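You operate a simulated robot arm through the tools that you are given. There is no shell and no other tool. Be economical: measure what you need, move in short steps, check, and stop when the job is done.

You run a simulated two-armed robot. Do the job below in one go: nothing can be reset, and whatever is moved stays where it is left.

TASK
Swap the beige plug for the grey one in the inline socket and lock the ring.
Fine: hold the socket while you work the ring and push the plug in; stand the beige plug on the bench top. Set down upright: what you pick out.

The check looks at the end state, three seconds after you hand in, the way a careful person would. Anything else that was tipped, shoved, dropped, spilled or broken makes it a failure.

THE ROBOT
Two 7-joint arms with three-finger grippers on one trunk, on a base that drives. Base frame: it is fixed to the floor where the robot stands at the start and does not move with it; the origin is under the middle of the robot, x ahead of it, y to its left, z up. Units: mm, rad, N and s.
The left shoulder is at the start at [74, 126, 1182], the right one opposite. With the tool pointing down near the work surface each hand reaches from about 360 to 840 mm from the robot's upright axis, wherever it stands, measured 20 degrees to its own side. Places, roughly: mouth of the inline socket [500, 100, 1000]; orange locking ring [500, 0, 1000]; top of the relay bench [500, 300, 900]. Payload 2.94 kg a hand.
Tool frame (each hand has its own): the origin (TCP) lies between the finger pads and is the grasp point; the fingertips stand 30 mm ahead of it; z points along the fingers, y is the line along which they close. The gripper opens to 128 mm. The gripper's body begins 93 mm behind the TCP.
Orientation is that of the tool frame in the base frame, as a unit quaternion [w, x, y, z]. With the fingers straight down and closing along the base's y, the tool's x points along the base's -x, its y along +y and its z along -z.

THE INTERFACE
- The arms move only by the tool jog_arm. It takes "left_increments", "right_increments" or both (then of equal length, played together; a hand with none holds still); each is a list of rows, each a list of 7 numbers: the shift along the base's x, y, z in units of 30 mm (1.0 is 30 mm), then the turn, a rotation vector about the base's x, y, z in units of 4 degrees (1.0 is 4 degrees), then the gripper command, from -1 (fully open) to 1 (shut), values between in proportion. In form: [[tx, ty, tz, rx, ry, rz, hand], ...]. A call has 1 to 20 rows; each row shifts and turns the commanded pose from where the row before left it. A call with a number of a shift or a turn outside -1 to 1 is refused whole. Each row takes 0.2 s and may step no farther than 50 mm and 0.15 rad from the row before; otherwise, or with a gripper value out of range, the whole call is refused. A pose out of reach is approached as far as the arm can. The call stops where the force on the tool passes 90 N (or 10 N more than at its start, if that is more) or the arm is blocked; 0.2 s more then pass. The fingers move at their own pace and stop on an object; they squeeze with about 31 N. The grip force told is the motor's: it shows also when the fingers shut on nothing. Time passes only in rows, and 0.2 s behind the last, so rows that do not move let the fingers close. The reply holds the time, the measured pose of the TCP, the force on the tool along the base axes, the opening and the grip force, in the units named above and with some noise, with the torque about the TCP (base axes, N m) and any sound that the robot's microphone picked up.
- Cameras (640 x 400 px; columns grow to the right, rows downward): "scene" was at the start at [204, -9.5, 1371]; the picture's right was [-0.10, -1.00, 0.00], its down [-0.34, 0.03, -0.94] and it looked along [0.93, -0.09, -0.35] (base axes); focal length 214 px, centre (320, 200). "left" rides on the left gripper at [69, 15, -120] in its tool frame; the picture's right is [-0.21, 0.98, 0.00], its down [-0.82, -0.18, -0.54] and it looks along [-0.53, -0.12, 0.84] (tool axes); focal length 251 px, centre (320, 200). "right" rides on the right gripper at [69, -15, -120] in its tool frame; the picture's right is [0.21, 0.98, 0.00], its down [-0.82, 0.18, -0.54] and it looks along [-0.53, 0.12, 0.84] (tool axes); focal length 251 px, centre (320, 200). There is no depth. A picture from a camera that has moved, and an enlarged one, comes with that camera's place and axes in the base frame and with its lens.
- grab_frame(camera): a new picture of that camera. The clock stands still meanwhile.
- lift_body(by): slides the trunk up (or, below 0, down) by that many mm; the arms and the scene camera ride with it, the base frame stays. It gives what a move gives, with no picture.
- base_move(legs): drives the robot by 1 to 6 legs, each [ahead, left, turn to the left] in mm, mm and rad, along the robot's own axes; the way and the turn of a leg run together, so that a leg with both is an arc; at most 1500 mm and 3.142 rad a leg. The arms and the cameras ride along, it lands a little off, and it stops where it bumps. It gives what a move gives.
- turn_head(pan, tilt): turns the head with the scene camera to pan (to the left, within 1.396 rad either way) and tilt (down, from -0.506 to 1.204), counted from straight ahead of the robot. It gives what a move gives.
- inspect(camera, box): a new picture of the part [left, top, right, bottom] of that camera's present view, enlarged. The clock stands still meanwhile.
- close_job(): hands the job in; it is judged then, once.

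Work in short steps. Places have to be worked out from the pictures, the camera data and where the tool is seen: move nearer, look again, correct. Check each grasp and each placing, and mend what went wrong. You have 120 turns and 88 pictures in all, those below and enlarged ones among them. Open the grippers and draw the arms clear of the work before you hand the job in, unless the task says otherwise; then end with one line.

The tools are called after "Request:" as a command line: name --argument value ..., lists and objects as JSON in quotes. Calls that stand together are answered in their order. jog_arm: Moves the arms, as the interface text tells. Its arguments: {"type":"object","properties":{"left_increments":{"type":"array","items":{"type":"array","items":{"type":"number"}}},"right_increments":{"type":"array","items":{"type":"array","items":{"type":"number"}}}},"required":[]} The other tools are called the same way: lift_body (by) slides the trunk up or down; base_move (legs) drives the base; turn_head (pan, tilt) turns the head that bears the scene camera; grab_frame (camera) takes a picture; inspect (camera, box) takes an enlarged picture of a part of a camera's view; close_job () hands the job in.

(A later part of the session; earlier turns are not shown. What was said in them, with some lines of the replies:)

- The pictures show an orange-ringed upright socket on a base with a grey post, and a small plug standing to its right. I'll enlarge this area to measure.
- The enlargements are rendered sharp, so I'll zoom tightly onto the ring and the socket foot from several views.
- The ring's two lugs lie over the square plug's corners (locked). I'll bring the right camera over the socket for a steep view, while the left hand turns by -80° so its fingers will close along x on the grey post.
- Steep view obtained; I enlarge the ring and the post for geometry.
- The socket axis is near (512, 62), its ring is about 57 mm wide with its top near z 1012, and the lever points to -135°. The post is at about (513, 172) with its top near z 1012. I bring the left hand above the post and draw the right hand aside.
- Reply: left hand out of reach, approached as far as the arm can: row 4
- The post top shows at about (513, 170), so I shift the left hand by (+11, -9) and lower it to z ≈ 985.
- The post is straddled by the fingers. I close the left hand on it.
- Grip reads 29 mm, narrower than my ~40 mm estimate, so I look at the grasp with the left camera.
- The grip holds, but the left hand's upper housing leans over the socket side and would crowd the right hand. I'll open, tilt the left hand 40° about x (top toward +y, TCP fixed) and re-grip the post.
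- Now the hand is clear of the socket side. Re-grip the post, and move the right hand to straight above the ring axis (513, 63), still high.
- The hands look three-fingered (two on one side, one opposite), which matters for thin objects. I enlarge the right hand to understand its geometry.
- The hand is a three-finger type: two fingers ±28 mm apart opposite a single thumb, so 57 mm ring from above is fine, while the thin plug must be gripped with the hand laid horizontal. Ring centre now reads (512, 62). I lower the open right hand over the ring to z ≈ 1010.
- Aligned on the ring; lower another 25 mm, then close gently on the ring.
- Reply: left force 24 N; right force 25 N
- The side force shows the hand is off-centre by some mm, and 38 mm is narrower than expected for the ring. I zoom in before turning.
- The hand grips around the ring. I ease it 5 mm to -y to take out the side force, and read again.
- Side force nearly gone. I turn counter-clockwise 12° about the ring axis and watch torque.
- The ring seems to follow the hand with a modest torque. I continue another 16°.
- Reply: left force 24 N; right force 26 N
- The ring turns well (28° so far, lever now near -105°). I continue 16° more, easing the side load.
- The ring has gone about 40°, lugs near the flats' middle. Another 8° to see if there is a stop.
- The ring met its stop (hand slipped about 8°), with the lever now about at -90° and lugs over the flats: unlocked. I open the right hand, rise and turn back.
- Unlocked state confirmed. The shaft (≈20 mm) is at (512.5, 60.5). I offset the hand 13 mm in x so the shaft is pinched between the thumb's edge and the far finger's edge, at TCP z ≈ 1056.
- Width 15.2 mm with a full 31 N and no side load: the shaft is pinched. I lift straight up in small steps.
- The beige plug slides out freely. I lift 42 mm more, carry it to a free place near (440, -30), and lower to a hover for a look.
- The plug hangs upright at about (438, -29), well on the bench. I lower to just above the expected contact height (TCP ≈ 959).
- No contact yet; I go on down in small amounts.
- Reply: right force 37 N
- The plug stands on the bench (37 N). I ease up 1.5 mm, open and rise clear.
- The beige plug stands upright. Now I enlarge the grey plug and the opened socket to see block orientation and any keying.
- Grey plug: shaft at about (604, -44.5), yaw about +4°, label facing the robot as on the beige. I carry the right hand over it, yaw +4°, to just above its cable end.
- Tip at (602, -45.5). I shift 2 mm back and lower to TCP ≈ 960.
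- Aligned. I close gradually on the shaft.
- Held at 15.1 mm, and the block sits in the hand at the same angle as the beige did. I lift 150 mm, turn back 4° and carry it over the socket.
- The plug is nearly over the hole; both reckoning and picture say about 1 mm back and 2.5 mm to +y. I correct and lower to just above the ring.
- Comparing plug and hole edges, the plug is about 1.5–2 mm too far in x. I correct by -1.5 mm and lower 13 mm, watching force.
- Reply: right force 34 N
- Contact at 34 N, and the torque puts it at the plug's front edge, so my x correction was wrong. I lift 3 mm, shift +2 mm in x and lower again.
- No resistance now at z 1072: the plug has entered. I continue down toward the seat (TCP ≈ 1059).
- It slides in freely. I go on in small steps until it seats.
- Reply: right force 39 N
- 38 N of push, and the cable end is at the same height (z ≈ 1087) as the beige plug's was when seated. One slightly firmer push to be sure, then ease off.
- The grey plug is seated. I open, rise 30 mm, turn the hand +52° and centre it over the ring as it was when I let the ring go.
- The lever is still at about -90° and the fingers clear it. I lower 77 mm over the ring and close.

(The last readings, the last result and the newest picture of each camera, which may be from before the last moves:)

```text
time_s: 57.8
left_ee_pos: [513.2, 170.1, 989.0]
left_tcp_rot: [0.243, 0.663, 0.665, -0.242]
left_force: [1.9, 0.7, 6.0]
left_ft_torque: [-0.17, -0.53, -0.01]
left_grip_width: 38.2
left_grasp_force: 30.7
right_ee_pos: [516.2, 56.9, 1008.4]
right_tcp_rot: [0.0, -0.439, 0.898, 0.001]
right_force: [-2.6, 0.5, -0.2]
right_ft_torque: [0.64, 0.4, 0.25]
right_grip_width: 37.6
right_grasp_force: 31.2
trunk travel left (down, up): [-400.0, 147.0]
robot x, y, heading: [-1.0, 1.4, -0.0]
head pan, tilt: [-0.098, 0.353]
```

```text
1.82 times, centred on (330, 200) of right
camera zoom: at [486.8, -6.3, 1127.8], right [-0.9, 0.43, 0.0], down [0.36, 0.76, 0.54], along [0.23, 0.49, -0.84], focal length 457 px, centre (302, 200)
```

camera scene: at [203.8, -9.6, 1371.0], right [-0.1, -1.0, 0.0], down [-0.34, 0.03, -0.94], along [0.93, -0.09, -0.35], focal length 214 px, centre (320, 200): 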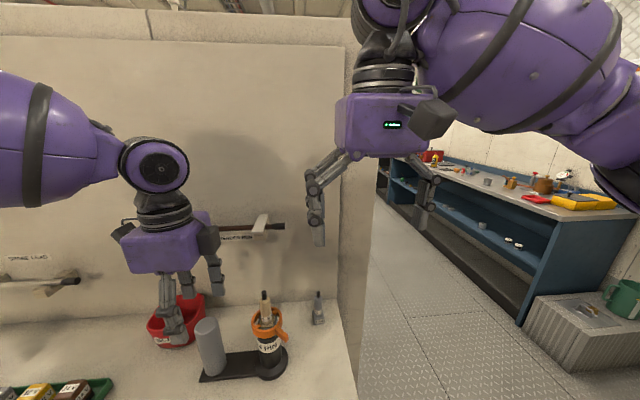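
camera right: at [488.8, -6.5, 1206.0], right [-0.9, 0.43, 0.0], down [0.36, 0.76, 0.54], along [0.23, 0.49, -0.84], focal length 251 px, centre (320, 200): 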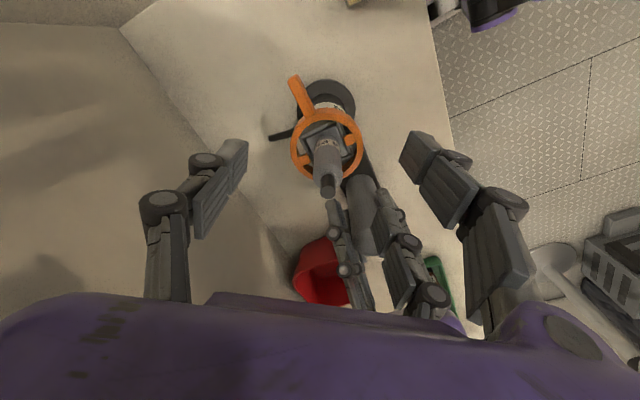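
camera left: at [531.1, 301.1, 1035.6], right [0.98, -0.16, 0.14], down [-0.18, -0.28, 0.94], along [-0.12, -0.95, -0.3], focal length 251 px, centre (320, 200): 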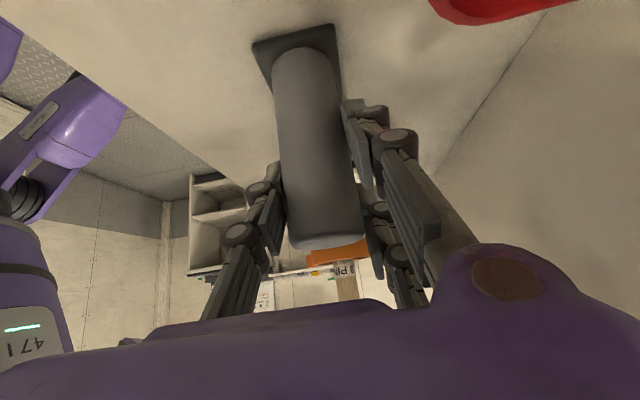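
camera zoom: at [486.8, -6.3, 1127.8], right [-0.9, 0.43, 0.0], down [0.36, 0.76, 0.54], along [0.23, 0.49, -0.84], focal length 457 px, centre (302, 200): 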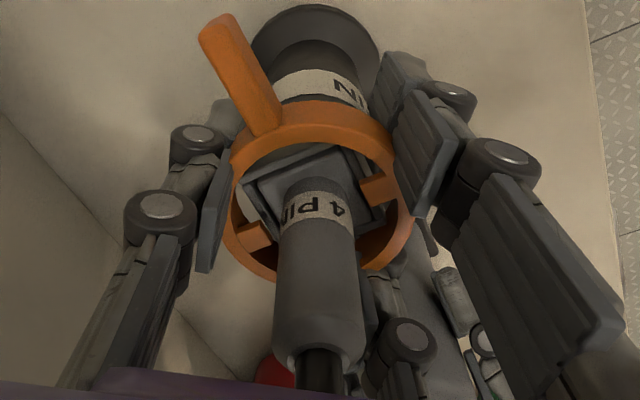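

The grip equals the earlier one, with low forces. I turn clockwise 24° about the ring axis.

Request:
jog_arm --right_increments '[[-0.009, -0.011, 0, 0, 0, -1, 1], [-0.01, -0.01, 0, 0, 0, -1, 1], [-0.011, -0.009, 0, 0, 0, -1, 1], [-0.011, -0.008, 0, 0, 0, -1, 1], [-0.012, -0.008, 0, 0, 0, -1, 1], [-0.012, -0.007, 0, 0, 0, -1, 1], [0, 0, 0, 0, 0, 0, 1]]'

Request:
inspect --camera "right" --box '[220, 90, 440, 310]'

```text
time_s: 59.4
left_ee_pos: [513.5, 169.4, 990.5]
left_tcp_rot: [0.242, 0.665, 0.664, -0.243]
left_force: [8.1, -22.4, 3.2]
left_ft_torque: [-0.42, -0.54, 0.36]
left_grip_width: 38.1
left_grasp_force: 31.0
right_ee_pos: [516.9, 55.4, 1009.9]
right_tcp_rot: [0.001, -0.241, 0.97, 0.003]
right_force: [-7.4, 23.8, -3.4]
right_ft_torque: [0.39, 0.67, 0.4]
right_grip_width: 35.2
right_grasp_force: 30.8
trunk travel left (down, up): [-400.0, 147.0]
robot x, y, heading: [1.2, 2.8, 0.001]
head pan, tilt: [-0.098, 0.353]
```

```text
1.82 times, centred on (330, 200) of right
camera zoom: at [463.6, 10.0, 1129.1], right [-0.65, 0.76, 0.0], down [0.64, 0.54, 0.54], along [0.41, 0.35, -0.84], focal length 457 px, centre (302, 200)
```

zoom: 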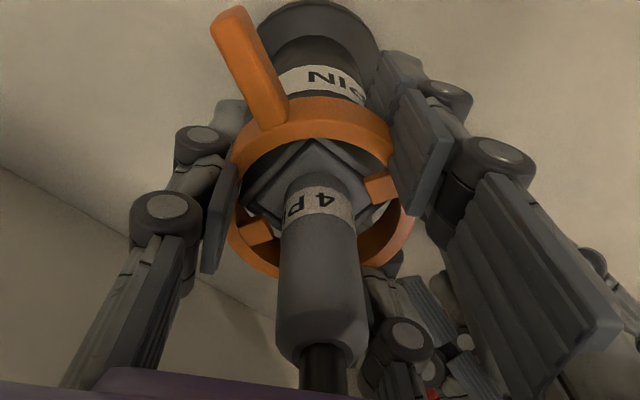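

The ring follows, only slightly slipping. I continue 24°, easing the y load by 3 mm.

Request:
jog_arm --right_increments '[[-0.015, 0.05, 0, 0, 0, -1, 1], [-0.015, 0.04, 0, 0, 0, -1, 1], [-0.013, -0.003, 0, 0, 0, -1, 1], [-0.014, -0.003, 0, 0, 0, -1, 1], [-0.014, -0.002, 0, 0, 0, -1, 1], [-0.014, -0.001, 0, 0, 0, -1, 1], [0, 0, 0, 0, 0, 0, 1]]'

Request:
inspect --camera "right" --box '[220, 90, 440, 310]'

```text
time_s: 61.0
left_ee_pos: [513.8, 170.2, 990.9]
left_tcp_rot: [0.243, 0.664, 0.665, -0.241]
left_force: [15.1, -15.3, 0.9]
left_ft_torque: [0.32, -0.24, 0.34]
left_grip_width: 38.5
left_grasp_force: 30.9
right_ee_pos: [513.7, 58.2, 1010.4]
right_tcp_rot: [0.001, -0.036, 0.999, 0.0]
right_force: [-15.0, 14.9, 7.5]
right_ft_torque: [-0.08, 0.18, 1.35]
right_grip_width: 36.5
right_grasp_force: 30.9
trunk travel left (down, up): [-400.0, 147.0]
robot x, y, heading: [0.1, -3.3, 0.008]
head pan, tilt: [-0.098, 0.353]
```

```text
1.82 times, centred on (330, 200) of right
camera zoom: at [445.9, 37.9, 1129.6], right [-0.28, 0.96, 0.0], down [0.81, 0.24, 0.54], along [0.52, 0.16, -0.84], focal length 457 px, centre (302, 200)
```

zoom: 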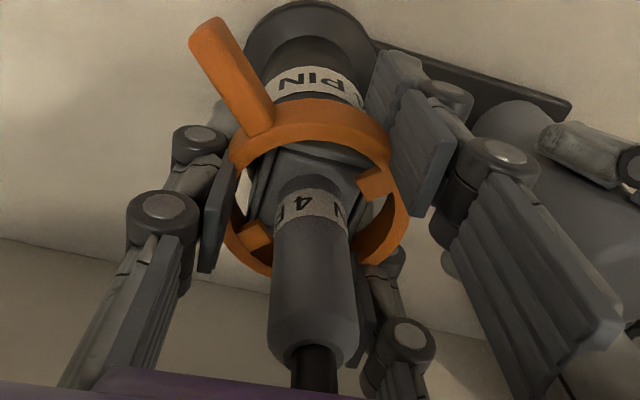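

The lever is still a few degrees short of its first position (-135°). I turn 16° more and ease the side load.

Request:
jog_arm --right_increments '[[-0.04, 0.03, 0, 0, 0, -1, 1], [-0.03, 0.02, 0, 0, 0, -1, 1], [-0.014, 0.001, 0, 0, 0, -1, 1], [-0.014, 0.002, 0, 0, 0, -1, 1], [0, 0, 0, 0, 0, 0, 1]]'

Request:
inspect --camera "right" --box '[220, 90, 440, 310]'

Request:
inspect --camera "scene" --box '[235, 270, 315, 350]'

```text
time_s: 62.2
left_ee_pos: [513.8, 170.2, 989.8]
left_tcp_rot: [0.242, 0.664, 0.665, -0.243]
left_force: [7.8, 0.5, 7.2]
left_ft_torque: [-0.21, -0.43, -0.29]
left_grip_width: 38.5
left_grasp_force: 30.4
right_ee_pos: [512.6, 58.8, 1008.9]
right_tcp_rot: [0.001, 0.105, 0.994, -0.001]
right_force: [-1.9, -1.8, 8.0]
right_ft_torque: [-0.74, -0.75, 1.11]
right_grip_width: 36.2
right_grasp_force: 31.0
trunk travel left (down, up): [-400.0, 147.0]
robot x, y, heading: [-2.5, 2.2, -0.002]
head pan, tilt: [-0.098, 0.353]
```

```text
1.82 times, centred on (330, 200) of right
camera zoom: at [441.9, 58.5, 1128.7], right [0.0, 1.0, 0.0], down [0.84, 0.0, 0.54], along [0.54, 0.0, -0.84], focal length 457 px, centre (302, 200)
```

zoom: 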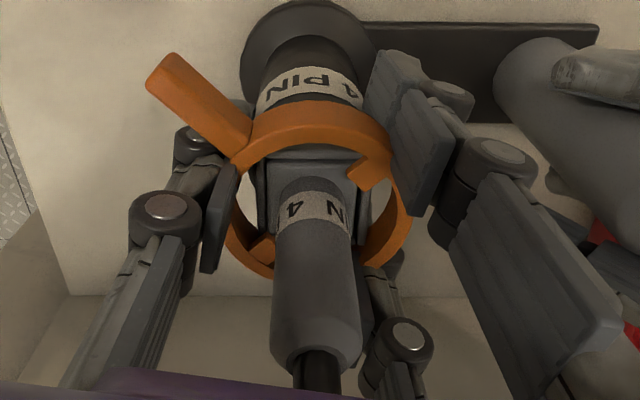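

```text
5.00 times, centred on (275, 310) of scene
camera zoom: at [203.8, -9.8, 1371.0], right [-0.1, -1.0, 0.0], down [-0.34, 0.03, -0.94], along [0.93, -0.09, -0.35], focal length 1072 px, centre (545, -350)
```

zoom: 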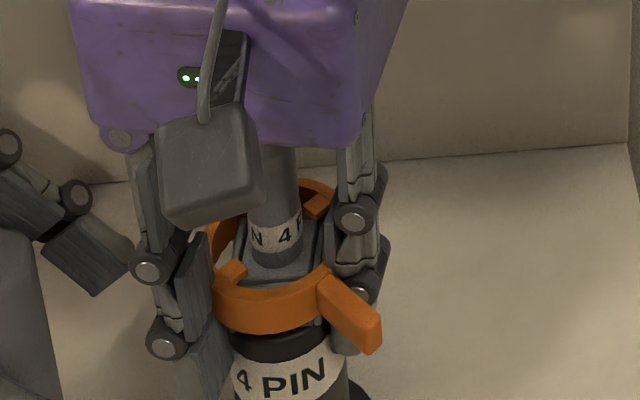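

The hand now slips on the ring, suggesting the lock stop is reached. I open, rise 75 mm and compare with the first picture of the locked ring.

Request:
jog_arm --right_increments '[[0, 0, 0, 0, 0, 0, -0.4], [0, 0, 0, 0, 0, 0, -0.4], [0, 0, 0, 0, 0, 0, -0.4], [0, 0, 1, 0, 0, 0, -0.4], [0, 0, 1, 0, 0, 0, -0.4], [0, 0, 1, 0, 0, 1, -0.4], [0, 0, 1, 0, 0, 1, -0.4], [0, 0, 1, 0, 0, 1, -0.4], [0, 0, 0, 0, 0, 0, -0.4]]'

Request:
inspect --camera "right" --box '[260, 60, 380, 190]'

Request:
inspect --camera "scene" --box '[196, 270, 320, 390]'

```text
time_s: 64.2
left_ee_pos: [514.5, 169.8, 990.2]
left_tcp_rot: [0.242, 0.664, 0.665, -0.243]
left_force: [-1.5, 1.2, 4.6]
left_ft_torque: [0.06, -0.01, 0.04]
left_grip_width: 38.2
left_grasp_force: 31.4
right_ee_pos: [510.5, 57.5, 1161.1]
right_tcp_rot: [0.001, 0.0, 1.0, 0.001]
right_force: [-0.4, -0.1, 0.2]
right_ft_torque: [0.01, -0.02, 0.01]
right_grip_width: 89.6
right_grasp_force: 0.0
trunk travel left (down, up): [-400.0, 147.0]
robot x, y, heading: [1.9, 1.1, 0.004]
head pan, tilt: [-0.098, 0.353]
```

```text
3.08 times, centred on (320, 125) of right
camera zoom: at [442.0, 42.3, 1280.7], right [-0.22, 0.98, 0.0], down [0.82, 0.18, 0.54], along [0.53, 0.12, -0.84], focal length 774 px, centre (320, 431)
```

zoom: 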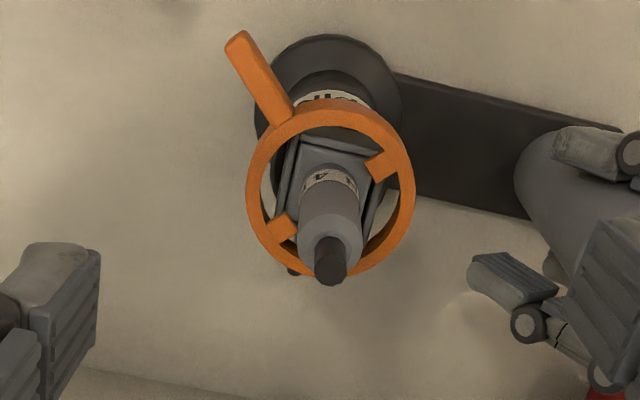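

```text
3.33 times, centred on (258, 330) of scene
camera zoom: at [203.4, -9.6, 1371.0], right [-0.1, -1.0, 0.0], down [-0.34, 0.03, -0.94], along [0.93, -0.09, -0.35], focal length 715 px, centre (527, -233)
```

zoom: 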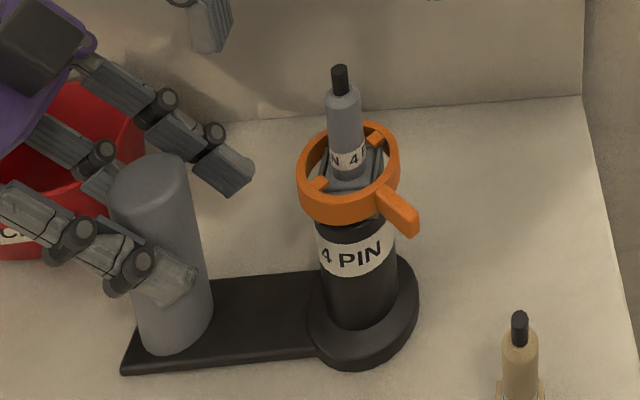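

The lever reads about -134° (first -135°), with both lugs over the plug's corners: locked. I open the left hand, withdraw it along its own axis, and raise the right hand clear.

Request:
jog_arm --left_increments '[[0, 0, 0, 0, 0, 0, 0.2], [0, 0, 0, 0, 0, 0, -0.25], [0, 0, 0, 0, 0, 0, -0.25], [0, 0.32, 0.38, 0, 0, 0, -0.25], [0, 0.64, 0.77, 0, 0, 0, -0.25], [0, 0.64, 0.77, 0, 0, 0, -0.25], [0, 0.64, 0.77, 0, 0, 0, -0.25], [0, 0.64, 0.77, 0, 0, 0, -0.25], [0, 0.64, 0.77, 0, 0, 0, -0.25], [0, 0.3, 1, 0, 0, 0, -0.25], [0, 0.3, 1, 0, 0, 0, -0.25]]' --right_increments '[[0, 0, 0, 0, 0, 0, -0.4], [0, 0, 1, 0, 0, 0, -0.4], [0, 0, 1, 0, 0, 0, -0.4], [0, 0, 1, 0, 0, 0, -0.4], [-0.8, -0.8, 0.5, 0, 0, 0, -0.4], [-0.8, -0.8, 0, 0, 0, 0, -0.4], [-0.8, -0.8, 0, 0, 0, 0, -0.4], [-0.8, -0.8, 0, 0, 0, 0, -0.4], [-0.8, -0.8, 0, 0, 0, 0, -0.4], [-0.8, -0.8, 0, 0, 0, 0, -0.4], [0, 0, 0, 0, 0, 0, -0.4]]'

Request:
grab_frame --camera "scene"

Request:
inspect --camera "scene" --box '[140, 270, 360, 400]'

```text
time_s: 66.6
left_ee_pos: [512.8, 296.6, 1177.8]
left_tcp_rot: [0.242, 0.664, 0.665, -0.243]
left_force: [-0.1, -0.3, 0.5]
left_ft_torque: [-0.02, -0.02, -0.04]
left_grip_width: 79.7
left_grasp_force: 0.1
right_ee_pos: [366.3, -83.8, 1262.7]
right_tcp_rot: [0.001, 0.0, 1.0, 0.0]
right_force: [-0.1, 0.0, 0.8]
right_ft_torque: [-0.01, 0.02, 0.02]
right_grip_width: 89.7
right_grasp_force: 0.1
trunk travel left (down, up): [-400.0, 147.0]
robot x, y, heading: [0.5, -0.5, 0.003]
head pan, tilt: [-0.098, 0.353]
```

```text
14 pictures are left
camera scene: at [204.3, -8.8, 1370.9], right [-0.1, -1.0, 0.0], down [-0.34, 0.03, -0.94], along [0.93, -0.09, -0.35], focal length 214 px, centre (320, 200)
```

scene: 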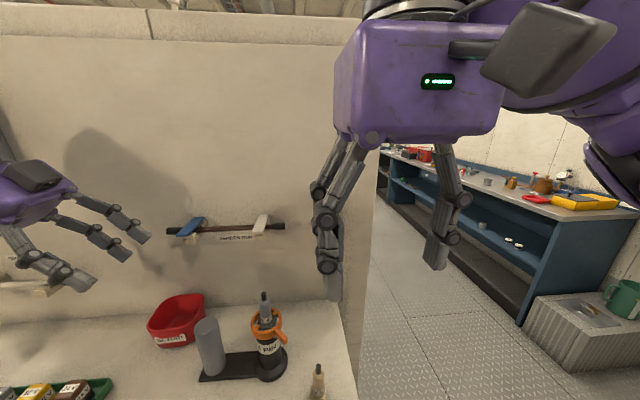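

```text
2.91 times, centred on (250, 335) of scene
camera zoom: at [204.3, -8.8, 1370.9], right [-0.1, -1.0, 0.0], down [-0.34, 0.03, -0.94], along [0.93, -0.09, -0.35], focal length 624 px, centre (524, -193)
```

zoom: 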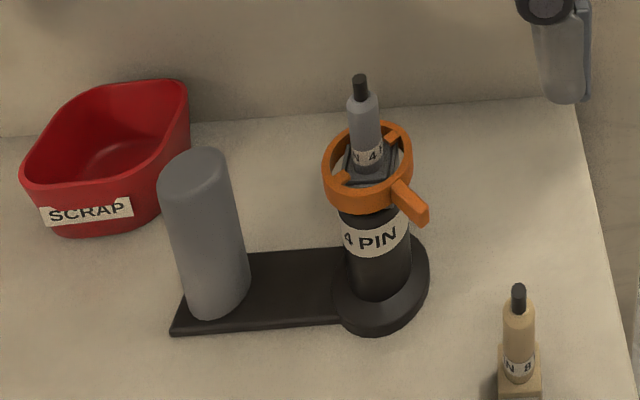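

Everything stands as wanted: grey plug seated, ring back on its locked position, beige plug upright on the bench, socket stand unmoved and both hands open and clear with no contact forces. I hand in.

Request:
close_job

```text
The job is handed in.
```

The grey plug is seated in the socket with the ring turned back to its locked position, and the beige plug stands upright on the bench top.
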